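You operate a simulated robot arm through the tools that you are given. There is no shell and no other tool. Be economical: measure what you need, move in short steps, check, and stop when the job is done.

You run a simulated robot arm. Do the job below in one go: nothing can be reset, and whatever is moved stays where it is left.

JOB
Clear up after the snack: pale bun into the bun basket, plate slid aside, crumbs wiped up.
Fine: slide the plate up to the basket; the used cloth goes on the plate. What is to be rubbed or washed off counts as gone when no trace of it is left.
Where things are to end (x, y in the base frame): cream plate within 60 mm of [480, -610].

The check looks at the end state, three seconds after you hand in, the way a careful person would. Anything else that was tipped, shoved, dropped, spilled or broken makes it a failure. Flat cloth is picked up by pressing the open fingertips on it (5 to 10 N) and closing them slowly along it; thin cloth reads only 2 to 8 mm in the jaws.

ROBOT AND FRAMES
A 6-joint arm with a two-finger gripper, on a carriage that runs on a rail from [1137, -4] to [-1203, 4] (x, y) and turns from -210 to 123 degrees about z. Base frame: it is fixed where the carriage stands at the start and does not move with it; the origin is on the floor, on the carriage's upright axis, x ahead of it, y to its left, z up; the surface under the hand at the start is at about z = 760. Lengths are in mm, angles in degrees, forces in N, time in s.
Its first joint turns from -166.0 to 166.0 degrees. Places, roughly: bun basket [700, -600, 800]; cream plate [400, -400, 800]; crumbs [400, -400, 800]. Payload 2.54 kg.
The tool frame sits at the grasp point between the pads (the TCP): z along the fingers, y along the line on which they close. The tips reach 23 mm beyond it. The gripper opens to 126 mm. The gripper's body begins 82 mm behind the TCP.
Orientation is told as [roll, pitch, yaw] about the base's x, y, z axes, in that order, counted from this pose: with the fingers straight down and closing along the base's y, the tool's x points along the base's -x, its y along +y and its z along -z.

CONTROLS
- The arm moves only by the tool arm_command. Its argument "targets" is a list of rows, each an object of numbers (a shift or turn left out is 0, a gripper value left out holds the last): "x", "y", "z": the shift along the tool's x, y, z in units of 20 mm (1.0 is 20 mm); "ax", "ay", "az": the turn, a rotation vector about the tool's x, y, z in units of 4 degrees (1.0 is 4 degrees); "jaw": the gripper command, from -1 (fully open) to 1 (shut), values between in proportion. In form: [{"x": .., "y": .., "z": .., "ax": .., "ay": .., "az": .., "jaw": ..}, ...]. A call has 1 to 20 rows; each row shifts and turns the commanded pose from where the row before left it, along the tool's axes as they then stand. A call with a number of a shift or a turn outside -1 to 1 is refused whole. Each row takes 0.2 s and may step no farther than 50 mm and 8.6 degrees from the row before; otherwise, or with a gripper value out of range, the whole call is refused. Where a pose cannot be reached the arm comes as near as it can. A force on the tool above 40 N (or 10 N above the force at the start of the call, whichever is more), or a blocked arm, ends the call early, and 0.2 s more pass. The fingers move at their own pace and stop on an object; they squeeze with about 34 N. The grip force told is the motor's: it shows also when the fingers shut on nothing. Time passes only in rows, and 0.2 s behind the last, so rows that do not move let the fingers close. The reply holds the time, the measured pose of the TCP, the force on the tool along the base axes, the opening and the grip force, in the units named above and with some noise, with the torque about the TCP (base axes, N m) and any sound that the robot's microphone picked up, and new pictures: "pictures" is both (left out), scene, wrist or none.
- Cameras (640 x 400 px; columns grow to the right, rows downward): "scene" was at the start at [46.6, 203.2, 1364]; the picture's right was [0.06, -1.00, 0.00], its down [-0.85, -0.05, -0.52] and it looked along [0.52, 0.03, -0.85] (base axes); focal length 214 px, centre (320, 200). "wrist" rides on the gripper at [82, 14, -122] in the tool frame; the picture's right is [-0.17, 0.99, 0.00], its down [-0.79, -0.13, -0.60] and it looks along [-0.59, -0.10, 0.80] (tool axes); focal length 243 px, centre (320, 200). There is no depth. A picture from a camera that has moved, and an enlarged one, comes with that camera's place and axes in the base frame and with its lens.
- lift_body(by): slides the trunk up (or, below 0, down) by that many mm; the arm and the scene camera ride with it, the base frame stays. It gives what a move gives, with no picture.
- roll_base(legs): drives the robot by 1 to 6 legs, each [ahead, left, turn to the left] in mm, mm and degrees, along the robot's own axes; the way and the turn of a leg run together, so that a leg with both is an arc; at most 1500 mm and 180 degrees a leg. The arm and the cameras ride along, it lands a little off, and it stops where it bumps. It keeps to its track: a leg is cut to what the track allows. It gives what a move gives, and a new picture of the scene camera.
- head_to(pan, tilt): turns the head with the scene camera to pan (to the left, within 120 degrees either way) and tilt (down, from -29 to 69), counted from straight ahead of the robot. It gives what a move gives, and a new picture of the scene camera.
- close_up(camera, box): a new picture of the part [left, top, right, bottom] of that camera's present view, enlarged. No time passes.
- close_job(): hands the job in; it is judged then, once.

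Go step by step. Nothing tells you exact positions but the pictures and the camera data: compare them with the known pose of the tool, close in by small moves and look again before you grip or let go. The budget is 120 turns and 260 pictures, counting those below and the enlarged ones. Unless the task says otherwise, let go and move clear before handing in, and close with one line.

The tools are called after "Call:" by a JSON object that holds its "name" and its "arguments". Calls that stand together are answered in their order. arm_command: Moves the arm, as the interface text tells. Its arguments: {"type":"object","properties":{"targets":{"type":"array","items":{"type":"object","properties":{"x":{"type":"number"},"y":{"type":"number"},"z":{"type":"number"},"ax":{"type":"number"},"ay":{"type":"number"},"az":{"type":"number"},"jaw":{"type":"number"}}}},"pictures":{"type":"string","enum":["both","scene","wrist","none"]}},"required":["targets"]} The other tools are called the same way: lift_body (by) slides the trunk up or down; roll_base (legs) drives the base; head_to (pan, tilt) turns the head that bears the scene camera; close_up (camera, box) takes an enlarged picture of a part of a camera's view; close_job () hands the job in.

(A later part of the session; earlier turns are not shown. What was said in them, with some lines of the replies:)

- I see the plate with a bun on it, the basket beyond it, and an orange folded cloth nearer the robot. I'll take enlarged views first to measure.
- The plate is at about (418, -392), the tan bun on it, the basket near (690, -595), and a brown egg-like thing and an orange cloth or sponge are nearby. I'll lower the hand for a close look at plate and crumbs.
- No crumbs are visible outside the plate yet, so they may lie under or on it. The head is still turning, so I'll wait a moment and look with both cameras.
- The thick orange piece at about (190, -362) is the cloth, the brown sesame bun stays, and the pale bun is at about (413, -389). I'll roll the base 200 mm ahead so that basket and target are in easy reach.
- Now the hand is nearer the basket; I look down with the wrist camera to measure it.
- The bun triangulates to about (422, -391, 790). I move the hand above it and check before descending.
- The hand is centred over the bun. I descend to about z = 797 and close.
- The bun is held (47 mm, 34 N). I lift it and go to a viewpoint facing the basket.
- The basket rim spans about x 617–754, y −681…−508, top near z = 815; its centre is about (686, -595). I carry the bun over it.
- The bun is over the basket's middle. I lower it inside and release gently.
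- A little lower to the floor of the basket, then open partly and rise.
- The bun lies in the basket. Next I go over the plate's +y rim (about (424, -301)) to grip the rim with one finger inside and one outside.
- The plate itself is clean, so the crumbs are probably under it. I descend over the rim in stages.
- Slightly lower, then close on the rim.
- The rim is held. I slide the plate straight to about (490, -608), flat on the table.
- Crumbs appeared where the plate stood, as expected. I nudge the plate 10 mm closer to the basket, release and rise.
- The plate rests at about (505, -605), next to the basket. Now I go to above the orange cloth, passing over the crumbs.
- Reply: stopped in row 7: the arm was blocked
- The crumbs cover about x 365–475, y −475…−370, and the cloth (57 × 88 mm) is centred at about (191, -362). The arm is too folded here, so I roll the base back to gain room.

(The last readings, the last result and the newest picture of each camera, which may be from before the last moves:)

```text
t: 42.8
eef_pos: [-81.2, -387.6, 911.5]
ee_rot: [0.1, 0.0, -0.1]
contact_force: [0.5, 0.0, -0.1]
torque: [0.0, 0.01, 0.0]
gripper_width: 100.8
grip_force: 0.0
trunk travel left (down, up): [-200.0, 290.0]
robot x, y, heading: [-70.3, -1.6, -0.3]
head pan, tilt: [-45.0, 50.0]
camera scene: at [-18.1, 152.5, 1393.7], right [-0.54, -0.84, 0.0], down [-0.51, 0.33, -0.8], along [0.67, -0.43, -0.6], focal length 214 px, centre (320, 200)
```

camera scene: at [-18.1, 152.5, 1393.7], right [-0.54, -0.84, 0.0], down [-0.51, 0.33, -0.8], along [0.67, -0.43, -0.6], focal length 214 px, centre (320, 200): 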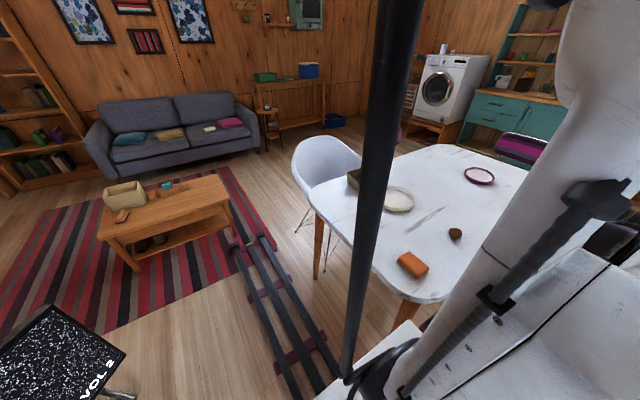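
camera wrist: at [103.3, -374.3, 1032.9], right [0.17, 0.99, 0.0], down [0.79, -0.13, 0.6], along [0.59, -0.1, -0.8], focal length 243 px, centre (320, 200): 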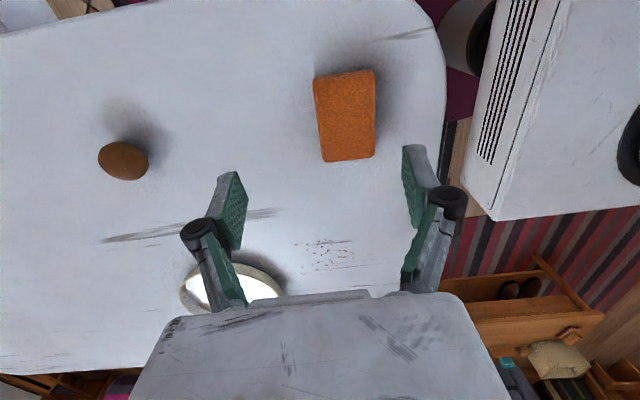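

Clear view now. I move over the cloth.

Call:
{"name": "arm_command", "arguments": {"targets": [{"x": -0.971}, {"x": -0.971}, {"x": -0.971}, {"x": -0.971}, {"x": -0.971}, {"x": -0.971}, {"x": -0.971}, {"x": -0.971, "y": 0.2}, {"x": -0.971, "y": 0.2}, {"x": -0.971, "y": 0.2}, {"x": -0.971, "y": 0.2}, {"x": -0.971, "y": 0.2}, {"x": -0.971, "y": 0.2}, {"x": -0.971, "y": 0.1}, {"z": 1}, {"z": 1}, {}], "pictures": "wrist"}}

Call:
{"name": "close_up", "arguments": {"camera": "scene", "box": [300, 130, 540, 310]}}

```text
t: 46.4
eef_pos: [188.1, -362.2, 870.6]
ee_rot: [0.0, 0.0, -0.1]
contact_force: [-0.5, -0.6, -0.5]
torque: [0.01, 0.0, 0.01]
gripper_width: 100.7
grip_force: 0.1
trunk travel left (down, up): [-200.0, 290.0]
robot x, y, heading: [-68.6, 1.0, -0.1]
head pan, tilt: [-45.0, 50.0]
camera wrist: at [106.0, -347.5, 993.1], right [0.17, 0.99, 0.0], down [0.79, -0.13, 0.6], along [0.59, -0.1, -0.8], focal length 243 px, centre (320, 200)
```

wrist: 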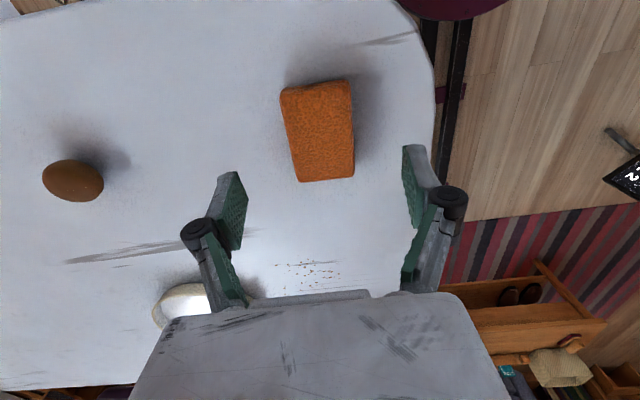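

```text
2.22 times, centred on (420, 220) of scene
camera zoom: at [-37.0, 144.8, 1375.1], right [-0.71, -0.71, 0.0], down [-0.54, 0.54, -0.64], along [0.45, -0.46, -0.77], focal length 477 px, centre (98, 156)
```

zoom: 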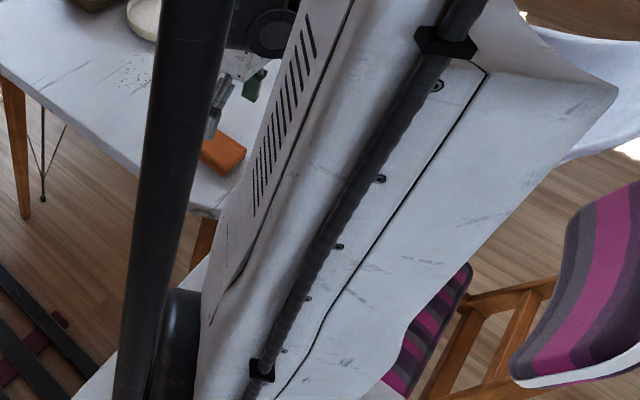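

The hand is centred over the cloth. I descend to z ≈ 791 and close on its sides.

Call:
{"name": "arm_command", "arguments": {"targets": [{"z": 1}, {"z": 1}, {"z": 1}, {"z": 0.95}, {}], "pictures": "wrist"}}

Call:
{"name": "arm_command", "arguments": {"targets": [{"jaw": -0.2}, {"jaw": 0.0}, {"jaw": 0.2}, {"jaw": 0.35}, {}, {}], "pictures": "wrist"}}

```text
t: 47.6
eef_pos: [189.3, -363.0, 790.7]
ee_rot: [0.0, 0.0, -0.1]
contact_force: [0.2, -0.7, -0.7]
torque: [0.0, 0.0, 0.04]
gripper_width: 100.8
grip_force: 0.0
trunk travel left (down, up): [-200.0, 290.0]
robot x, y, heading: [-72.6, -0.6, -0.1]
head pan, tilt: [-45.0, 50.0]
camera wrist: at [106.8, -347.4, 913.8], right [0.17, 0.99, 0.0], down [0.79, -0.13, 0.6], along [0.59, -0.1, -0.8], focal length 243 px, centre (320, 200)
```

wrist: 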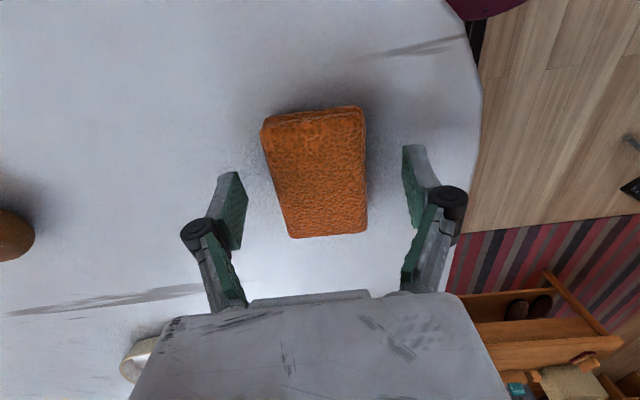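

```text
t: 49.0
eef_pos: [187.7, -362.3, 792.9]
ee_rot: [0.0, 0.0, -0.1]
contact_force: [0.0, 0.7, 0.7]
torque: [-0.05, 0.0, 0.0]
gripper_width: 61.3
grip_force: 33.8
trunk travel left (down, up): [-200.0, 290.0]
robot x, y, heading: [-72.5, -1.2, -0.1]
head pan, tilt: [-45.0, 50.0]
camera wrist: at [106.6, -347.3, 914.1], right [0.17, 0.99, 0.0], down [0.79, -0.13, 0.6], along [0.59, -0.1, -0.8], focal length 243 px, centre (320, 200)
```

wrist: 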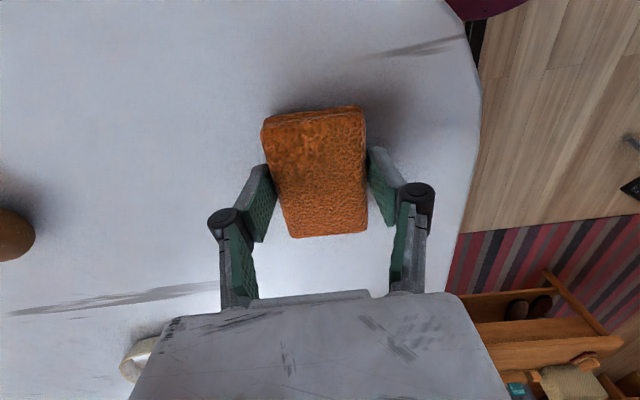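

The cloth is held firmly (61 mm). I lift it and carry it to just beside the crumbs, at about (400, -340).

Call:
{"name": "arm_command", "arguments": {"targets": [{"z": -1}, {"z": -1}, {"z": -1}, {"x": -0.964, "y": 0.1}, {"x": -0.964, "y": 0.1}, {"x": -0.964, "y": 0.1}, {"x": -0.964, "y": 0.1}, {"x": -0.964, "y": 0.1}, {"x": -0.964, "y": 0.1}, {"x": -0.964, "y": 0.1}, {"x": -0.964, "y": 0.1}, {"x": -0.964, "y": 0.1}, {"x": -0.964, "y": 0.1}, {"x": -0.964, "y": 0.1}, {}], "pictures": "wrist"}}

Call:
{"name": "arm_command", "arguments": {"targets": [{"z": 1}, {"z": 1}, {"z": 0.7}, {"z": 0.2}, {"z": 0.1}, {}], "pictures": "wrist"}}

```text
t: 52.2
eef_pos: [400.7, -341.0, 851.6]
ee_rot: [0.0, 0.0, -0.1]
contact_force: [0.3, 0.8, -1.3]
torque: [0.03, 0.01, 0.01]
gripper_width: 60.9
grip_force: 33.9
trunk travel left (down, up): [-200.0, 290.0]
robot x, y, heading: [-72.7, 2.2, -0.2]
head pan, tilt: [-45.0, 50.0]
camera wrist: at [319.5, -325.8, 973.6], right [0.17, 0.99, 0.0], down [0.79, -0.13, 0.6], along [0.59, -0.1, -0.8], focal length 243 px, centre (320, 200)
```

wrist: 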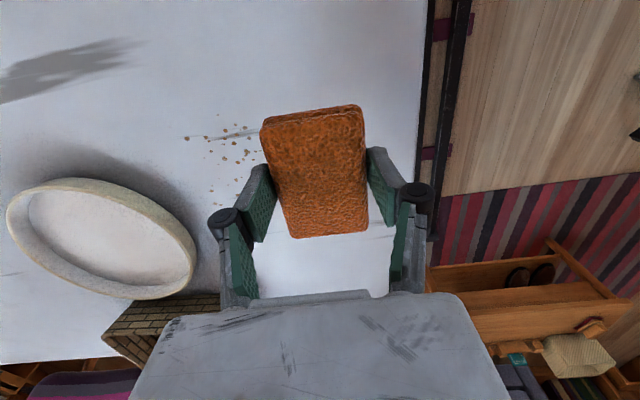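

```text
t: 53.6
eef_pos: [401.4, -341.6, 792.6]
ee_rot: [0.0, 0.0, -0.2]
contact_force: [-0.8, 0.8, 2.5]
torque: [-0.03, -0.02, -0.1]
gripper_width: 61.0
grip_force: 33.8
trunk travel left (down, up): [-200.0, 290.0]
robot x, y, heading: [-69.1, -2.5, -0.3]
head pan, tilt: [-45.0, 50.0]
camera wrist: at [319.1, -326.0, 914.1], right [0.17, 0.99, 0.0], down [0.79, -0.13, 0.6], along [0.59, -0.1, -0.8], focal length 243 px, centre (320, 200)
```

wrist: 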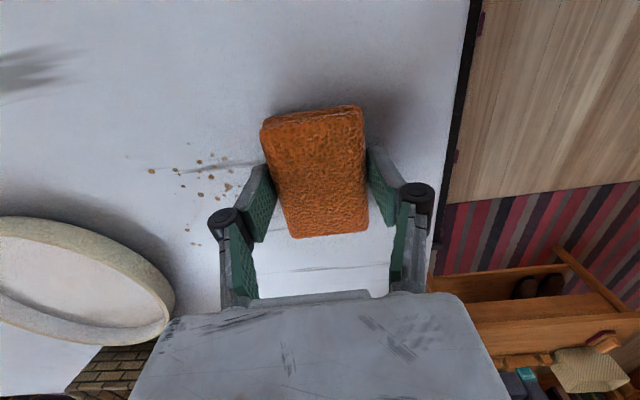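

Light contact (2.5 N). I press slightly more and see the force.

Call:
{"name": "arm_command", "arguments": {"targets": [{"z": 0.1}, {}], "pictures": "none"}}

```text
t: 54.3
eef_pos: [401.6, -339.7, 792.7]
ee_rot: [-0.1, 0.0, -0.1]
contact_force: [-1.6, 0.2, 29.0]
torque: [0.02, 0.06, -0.09]
gripper_width: 60.9
grip_force: 33.8
trunk travel left (down, up): [-200.0, 290.0]
robot x, y, heading: [-69.0, 0.1, -0.1]
head pan, tilt: [-45.0, 50.0]
stopped in row 2: the force on the tool passed its limit at 41 N (the readings are from after the stop); the commanded pose is now the measured one
```

That is stiff; I back off by about 1.3 mm.

Call:
{"name": "arm_command", "arguments": {"targets": [{"z": -0.06}, {}], "pictures": "none"}}

```text
t: 54.9
eef_pos: [401.6, -341.9, 792.0]
ee_rot: [-0.2, 0.0, -0.2]
contact_force: [-4.6, 2.8, 10.5]
torque: [-0.01, 0.05, -0.08]
gripper_width: 61.1
grip_force: 33.4
trunk travel left (down, up): [-200.0, 290.0]
robot x, y, heading: [-72.3, 1.2, -0.0]
head pan, tilt: [-45.0, 50.0]
```

10 N is good. First wiping stroke across the crumbs along −y.

Call:
{"name": "arm_command", "arguments": {"targets": [{"y": -0.6}, {"y": -0.6}, {"y": -0.6}, {"y": -0.6}, {"y": -0.6}, {"y": -0.6}, {"y": -0.6}, {"y": -0.6}, {"y": -0.6}, {"y": -0.6}, {"y": -0.6}, {"y": -0.6}, {}], "pictures": "wrist"}}

```text
t: 57.7
eef_pos: [402.1, -487.1, 792.3]
ee_rot: [-0.1, 0.0, -0.2]
contact_force: [-0.4, 1.0, -1.2]
torque: [0.0, 0.01, 0.03]
gripper_width: 60.9
grip_force: 33.8
trunk travel left (down, up): [-200.0, 290.0]
robot x, y, heading: [-69.8, -1.1, 0.3]
head pan, tilt: [-45.0, 50.0]
camera wrist: at [320.0, -470.6, 914.0], right [0.17, 0.99, 0.0], down [0.79, -0.13, 0.6], along [0.59, -0.1, -0.8], focal length 243 px, centre (320, 200)
```

wrist: 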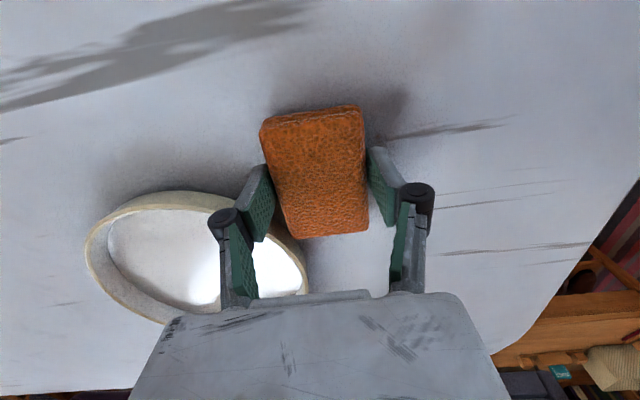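

The crumbs on this lane are gone as far as I can see. I do a return stroke on a lane farther in x, keeping clear of the plate.

Call:
{"name": "arm_command", "arguments": {"targets": [{"y": 0.6, "z": 0.05}, {"y": 0.6}, {"x": -0.7}, {"x": -0.7}, {"x": -0.7}, {}], "pictures": "none"}}

```text
t: 59.1
eef_pos: [443.9, -461.3, 790.6]
ee_rot: [-0.1, 0.0, -0.2]
contact_force: [-6.1, 0.4, 12.5]
torque: [0.08, 0.18, -0.02]
gripper_width: 61.0
grip_force: 34.4
trunk travel left (down, up): [-200.0, 290.0]
robot x, y, heading: [-69.8, -0.7, -0.3]
head pan, tilt: [-45.0, 50.0]
```

Call:
{"name": "arm_command", "arguments": {"targets": [{"y": 0.6}, {"y": 0.6}, {"y": 0.6}, {"y": 0.6}, {"y": 0.6}, {"y": 0.6}, {"y": 0.6}, {"y": 0.6}, {"y": 0.6}, {"y": 0.6}, {}], "pictures": "wrist"}}

Call:
{"name": "close_up", "arguments": {"camera": "wrist", "box": [120, 60, 320, 260]}}

```text
t: 61.5
eef_pos: [442.9, -341.0, 790.8]
ee_rot: [-0.1, -0.1, 0.0]
contact_force: [-0.1, -8.8, 28.2]
torque: [-0.4, -0.04, -0.06]
gripper_width: 60.9
grip_force: 33.8
trunk travel left (down, up): [-200.0, 290.0]
robot x, y, heading: [-73.6, -2.0, -0.1]
head pan, tilt: [-45.0, 50.0]
camera wrist: at [360.3, -325.6, 913.2], right [0.17, 0.99, 0.0], down [0.79, -0.13, 0.6], along [0.59, -0.1, -0.8], focal length 243 px, centre (320, 200)
```

wrist: 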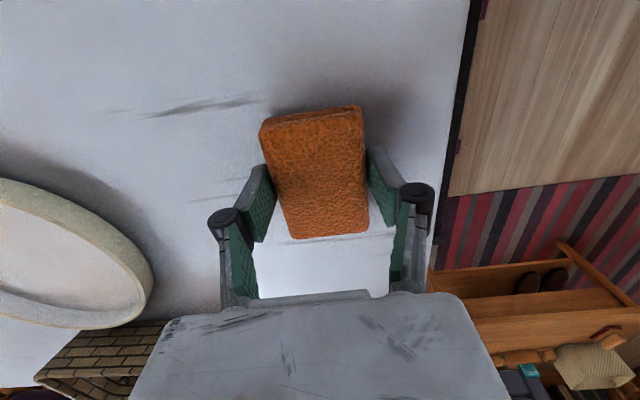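

```text
2.00 times, centred on (220, 160) of wrist
camera zoom: at [360.3, -325.6, 913.2], right [0.17, 0.99, 0.0], down [0.79, -0.13, 0.6], along [0.59, -0.1, -0.8], focal length 485 px, centre (520, 280)
```

zoom: 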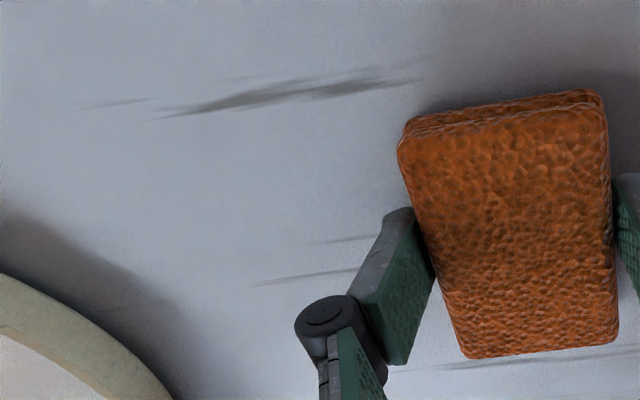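

It looks clean. I lift the cloth and inspect the whole spot from a distance before putting the cloth away.

Call:
{"name": "arm_command", "arguments": {"targets": [{"z": -0.5}, {"z": -1, "x": 0.5}, {"z": -1, "x": 1}, {"z": -1, "x": 1}, {"z": -1, "x": 1}, {"x": 1}, {"x": 1}, {"x": 1}, {}], "pictures": "wrist"}}

Call:
{"name": "close_up", "arguments": {"camera": "wrist", "box": [180, 140, 460, 320]}}

Call:
{"name": "head_to", "arguments": {"pan": -25, "tilt": 50}}

```text
t: 63.5
eef_pos: [314.0, -341.4, 881.7]
ee_rot: [-0.2, 0.0, 0.0]
contact_force: [-0.3, -0.2, -0.4]
torque: [0.0, -0.01, 0.01]
gripper_width: 60.9
grip_force: 34.3
trunk travel left (down, up): [-200.0, 290.0]
robot x, y, heading: [-72.8, 4.3, -0.1]
head pan, tilt: [-45.0, 50.0]
camera wrist: at [231.6, -326.8, 1002.8], right [0.17, 0.99, 0.0], down [0.79, -0.13, 0.6], along [0.59, -0.1, -0.8], focal length 243 px, centre (320, 200)
```

wrist: 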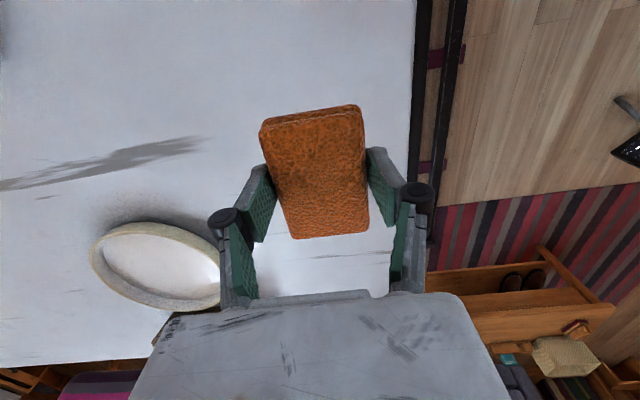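

```text
2.22 times, centred on (320, 230) of wrist
camera zoom: at [231.6, -326.8, 1002.8], right [0.17, 0.99, 0.0], down [0.79, -0.13, 0.6], along [0.59, -0.1, -0.8], focal length 539 px, centre (320, 133)
```

zoom: 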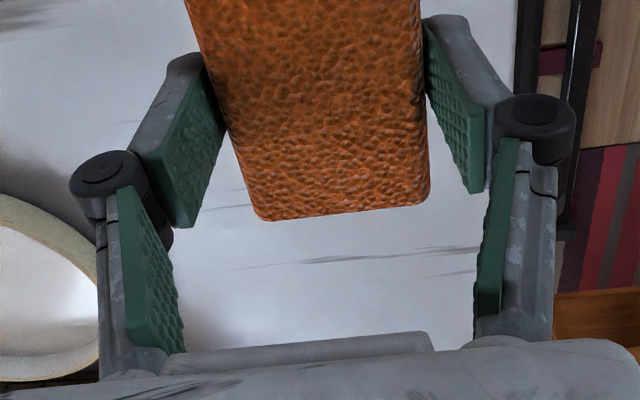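

```text
t: 64.3
eef_pos: [314.8, -342.8, 879.2]
ee_rot: [0.0, -0.1, -0.2]
contact_force: [0.1, -0.5, -0.1]
torque: [0.05, -0.01, 0.01]
gripper_width: 60.9
grip_force: 34.3
trunk travel left (down, up): [-200.0, 290.0]
robot x, y, heading: [-70.1, -1.9, -0.1]
head pan, tilt: [-25.0, 50.0]
camera scene: at [-21.6, 166.8, 1375.1], right [-0.43, -0.9, 0.0], down [-0.69, 0.33, -0.64], along [0.58, -0.27, -0.77], focal length 214 px, centre (320, 200)
```

scene: 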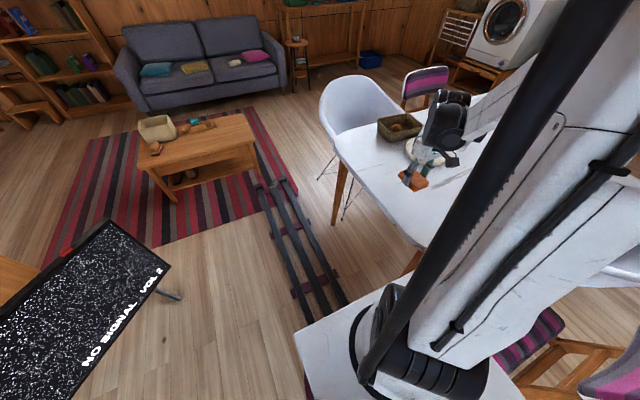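

I carry the cloth over the plate and inspect the wiped spot from there before releasing.

Call:
{"name": "arm_command", "arguments": {"targets": [{"x": -0.68, "y": -0.94}, {"x": -0.68, "y": -0.94}, {"x": -0.68, "y": -0.94}, {"x": -0.68, "y": -0.94}, {"x": -0.68, "y": -0.94}, {"x": -0.68, "y": -0.94}, {"x": -0.68, "y": -0.94}, {"x": -0.68, "y": -0.94}, {"x": -0.68, "y": -0.94}, {"x": -0.68, "y": -0.94}, {"x": -0.68, "y": -0.94}, {"x": -0.68, "y": -0.94}, {"x": -0.68, "y": -0.94}, {"x": -0.68, "y": -0.94}, {}], "pictures": "both"}}

Call:
{"name": "close_up", "arguments": {"camera": "wrist", "box": [330, 0, 600, 170]}}

Call:
{"name": "close_up", "arguments": {"camera": "scene", "box": [330, 80, 500, 240]}}

```text
t: 67.5
eef_pos: [504.1, -604.9, 880.4]
ee_rot: [0.1, 0.0, -0.2]
contact_force: [-0.3, 0.1, -0.4]
torque: [0.03, 0.03, 0.0]
gripper_width: 61.1
grip_force: 33.8
trunk travel left (down, up): [-200.0, 290.0]
robot x, y, heading: [-73.8, -2.7, 0.0]
head pan, tilt: [-25.0, 50.0]
camera scene: at [-21.5, 166.6, 1375.1], right [-0.42, -0.91, 0.0], down [-0.69, 0.33, -0.64], along [0.58, -0.27, -0.77], focal length 214 px, centre (320, 200)
camera wrist: at [421.7, -589.7, 1002.6], right [0.17, 0.99, 0.0], down [0.79, -0.13, 0.6], along [0.59, -0.1, -0.8], focal length 243 px, centre (320, 200)
```

scene: 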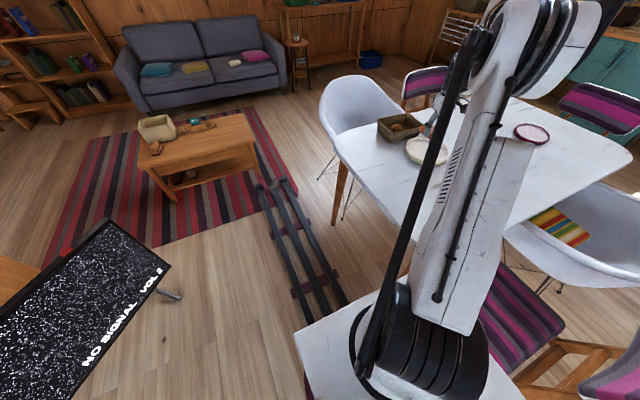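
wrist: 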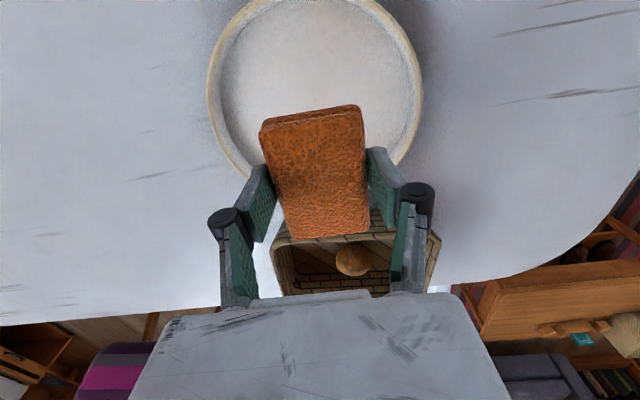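

```text
2.35 times, centred on (465, 85) of wrist
camera zoom: at [421.7, -589.7, 1002.6], right [0.17, 0.99, 0.0], down [0.79, -0.13, 0.6], along [0.59, -0.1, -0.8], focal length 571 px, centre (-21, 471)
```

zoom: 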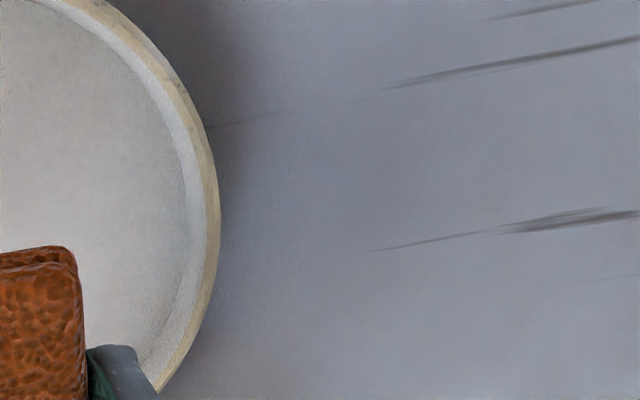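

```text
2.50 times, centred on (415, 160) of scene
camera zoom: at [-21.5, 166.6, 1375.1], right [-0.42, -0.91, 0.0], down [-0.69, 0.33, -0.64], along [0.58, -0.27, -0.77], focal length 536 px, centre (82, 300)
```

zoom: 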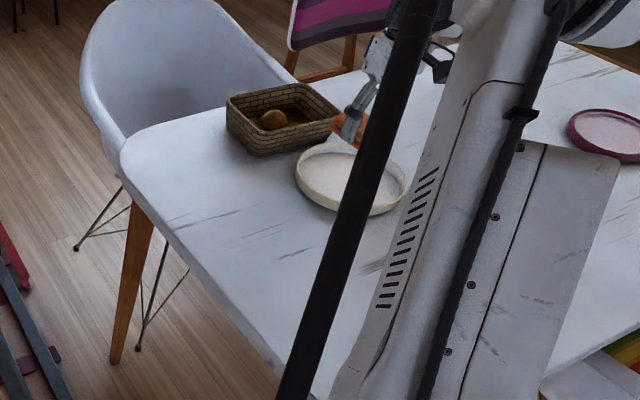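

The spot is clean in all the views. I lower the cloth onto the plate.

Call:
{"name": "arm_command", "arguments": {"targets": [{"z": 0.9}, {"z": 0.9}, {"z": 0.9}, {"z": 0.9}, {"z": 0.1}, {"z": 0.1}, {}], "pictures": "wrist"}}

```text
t: 69.1
eef_pos: [503.2, -604.5, 805.0]
ee_rot: [-0.1, 0.0, -0.2]
contact_force: [0.3, 0.0, -0.2]
torque: [0.0, 0.01, 0.02]
gripper_width: 60.9
grip_force: 33.3
trunk travel left (down, up): [-200.0, 290.0]
robot x, y, heading: [-67.9, 0.4, -0.2]
head pan, tilt: [-25.0, 50.0]
camera wrist: at [421.6, -589.4, 926.9], right [0.17, 0.99, 0.0], down [0.79, -0.13, 0.6], along [0.59, -0.1, -0.8], focal length 243 px, centre (320, 200)
```

wrist: 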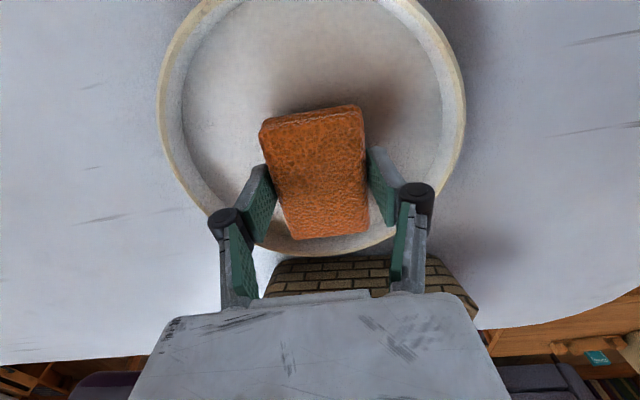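

I shift 10 mm toward the plate's middle and creep down to contact.

Call:
{"name": "arm_command", "arguments": {"targets": [{"x": 0.5}, {"z": 0.1}, {"z": 0.1}, {"z": 0.05}, {}], "pictures": "none"}}

```text
t: 70.3
eef_pos: [493.6, -606.0, 800.5]
ee_rot: [0.0, 0.0, -0.2]
contact_force: [0.3, 0.7, -0.1]
torque: [0.01, -0.03, 0.02]
gripper_width: 61.2
grip_force: 34.0
trunk travel left (down, up): [-200.0, 290.0]
robot x, y, heading: [-75.1, -0.7, -0.1]
head pan, tilt: [-25.0, 50.0]
```

Call:
{"name": "arm_command", "arguments": {"targets": [{"z": 0.08}, {"z": 0.08}, {}], "pictures": "none"}}

```text
t: 71.1
eef_pos: [493.2, -605.1, 797.7]
ee_rot: [-0.1, -0.2, -0.3]
contact_force: [4.4, -4.0, 20.8]
torque: [-0.05, -0.13, -0.02]
gripper_width: 61.0
grip_force: 33.6
trunk travel left (down, up): [-200.0, 290.0]
robot x, y, heading: [-68.2, -0.0, 0.0]
head pan, tilt: [-25.0, 50.0]
```

The cloth is on the plate's floor. I open a little and rise.

Call:
{"name": "arm_command", "arguments": {"targets": [{"z": -0.05}, {"jaw": -0.1}, {"jaw": -0.25}, {}, {"z": -0.4}, {"z": -0.8}, {"z": -1}, {"z": -1}, {"z": -1}, {"z": -1}, {"x": 1, "z": -0.5}, {"x": 1, "z": -0.5}, {"x": 1}, {"x": 1}, {"x": 1}, {"x": 1}, {"x": 1}, {"x": 1}, {"x": 1}, {}], "pictures": "both"}}

Call:
{"name": "close_up", "arguments": {"camera": "wrist", "box": [260, 40, 560, 240]}}

Call:
{"name": "close_up", "arguments": {"camera": "scene", "box": [330, 80, 500, 240]}}

```text
t: 75.3
eef_pos: [313.9, -603.0, 921.9]
ee_rot: [0.0, 0.0, -0.2]
contact_force: [0.1, -0.2, -0.1]
torque: [0.0, 0.01, -0.02]
gripper_width: 78.7
grip_force: 0.1
trunk travel left (down, up): [-200.0, 290.0]
robot x, y, heading: [-71.8, -0.7, -0.0]
head pan, tilt: [-25.0, 50.0]
camera scene: at [-21.7, 166.9, 1375.1], right [-0.42, -0.91, 0.0], down [-0.69, 0.33, -0.64], along [0.58, -0.27, -0.77], focal length 214 px, centre (320, 200)
camera wrist: at [231.0, -588.9, 1043.5], right [0.17, 0.99, 0.0], down [0.79, -0.13, 0.6], along [0.59, -0.1, -0.8], focal length 243 px, centre (320, 200)
```

scene: 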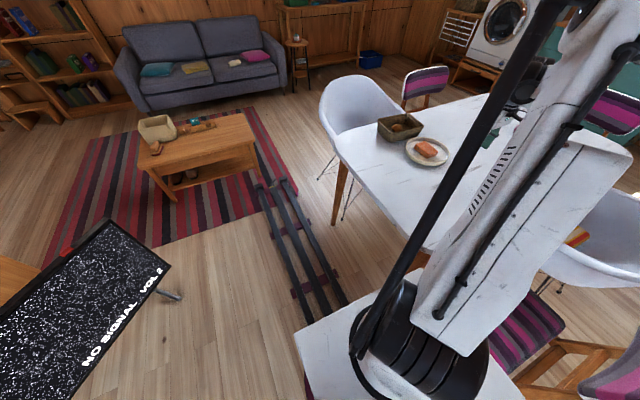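
wrist: 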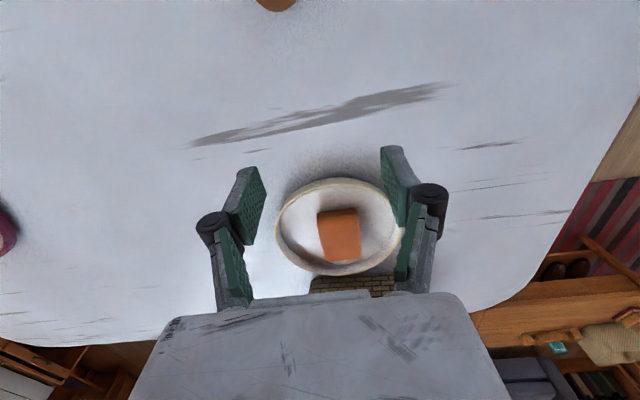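

```text
2.00 times, centred on (410, 140) of wrist
camera zoom: at [231.0, -588.9, 1043.5], right [0.17, 0.99, 0.0], down [0.79, -0.13, 0.6], along [0.59, -0.1, -0.8], focal length 485 px, centre (140, 320)
```

zoom: 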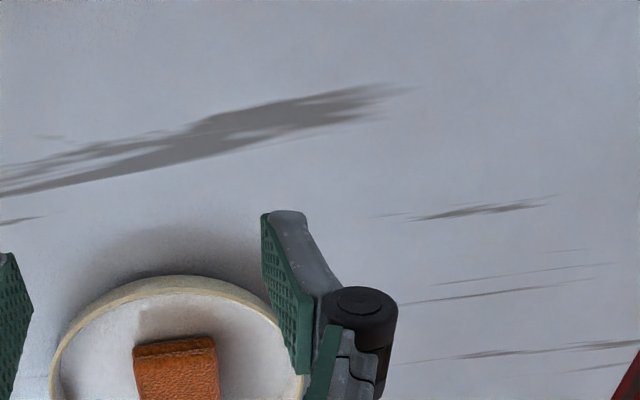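

```text
2.50 times, centred on (415, 160) of scene
camera zoom: at [-21.7, 166.9, 1375.1], right [-0.42, -0.91, 0.0], down [-0.69, 0.33, -0.64], along [0.58, -0.27, -0.77], focal length 536 px, centre (82, 300)
```

zoom: 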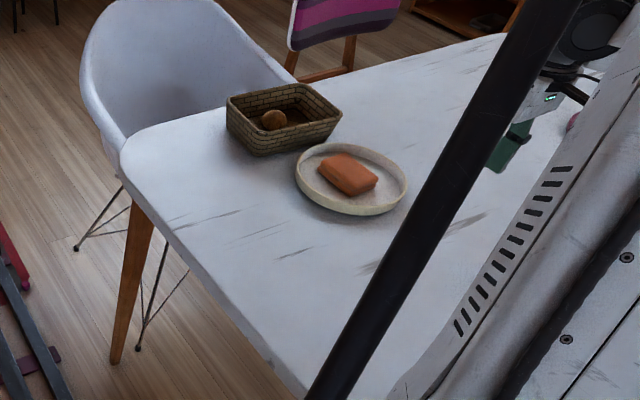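

The bun is in the basket, the plate is beside it with the cloth on top, the table shows no crumbs, and the hand is clear, so I hand in.

Call:
{"name": "close_job", "arguments": {}}

```text
The job is handed in.
```

I put the pale bun in the basket, slid the plate up beside it to about [490, -605] (roughly 10–25 mm off target), wiped up the crumbs that were under it, and left the cloth on the plate.
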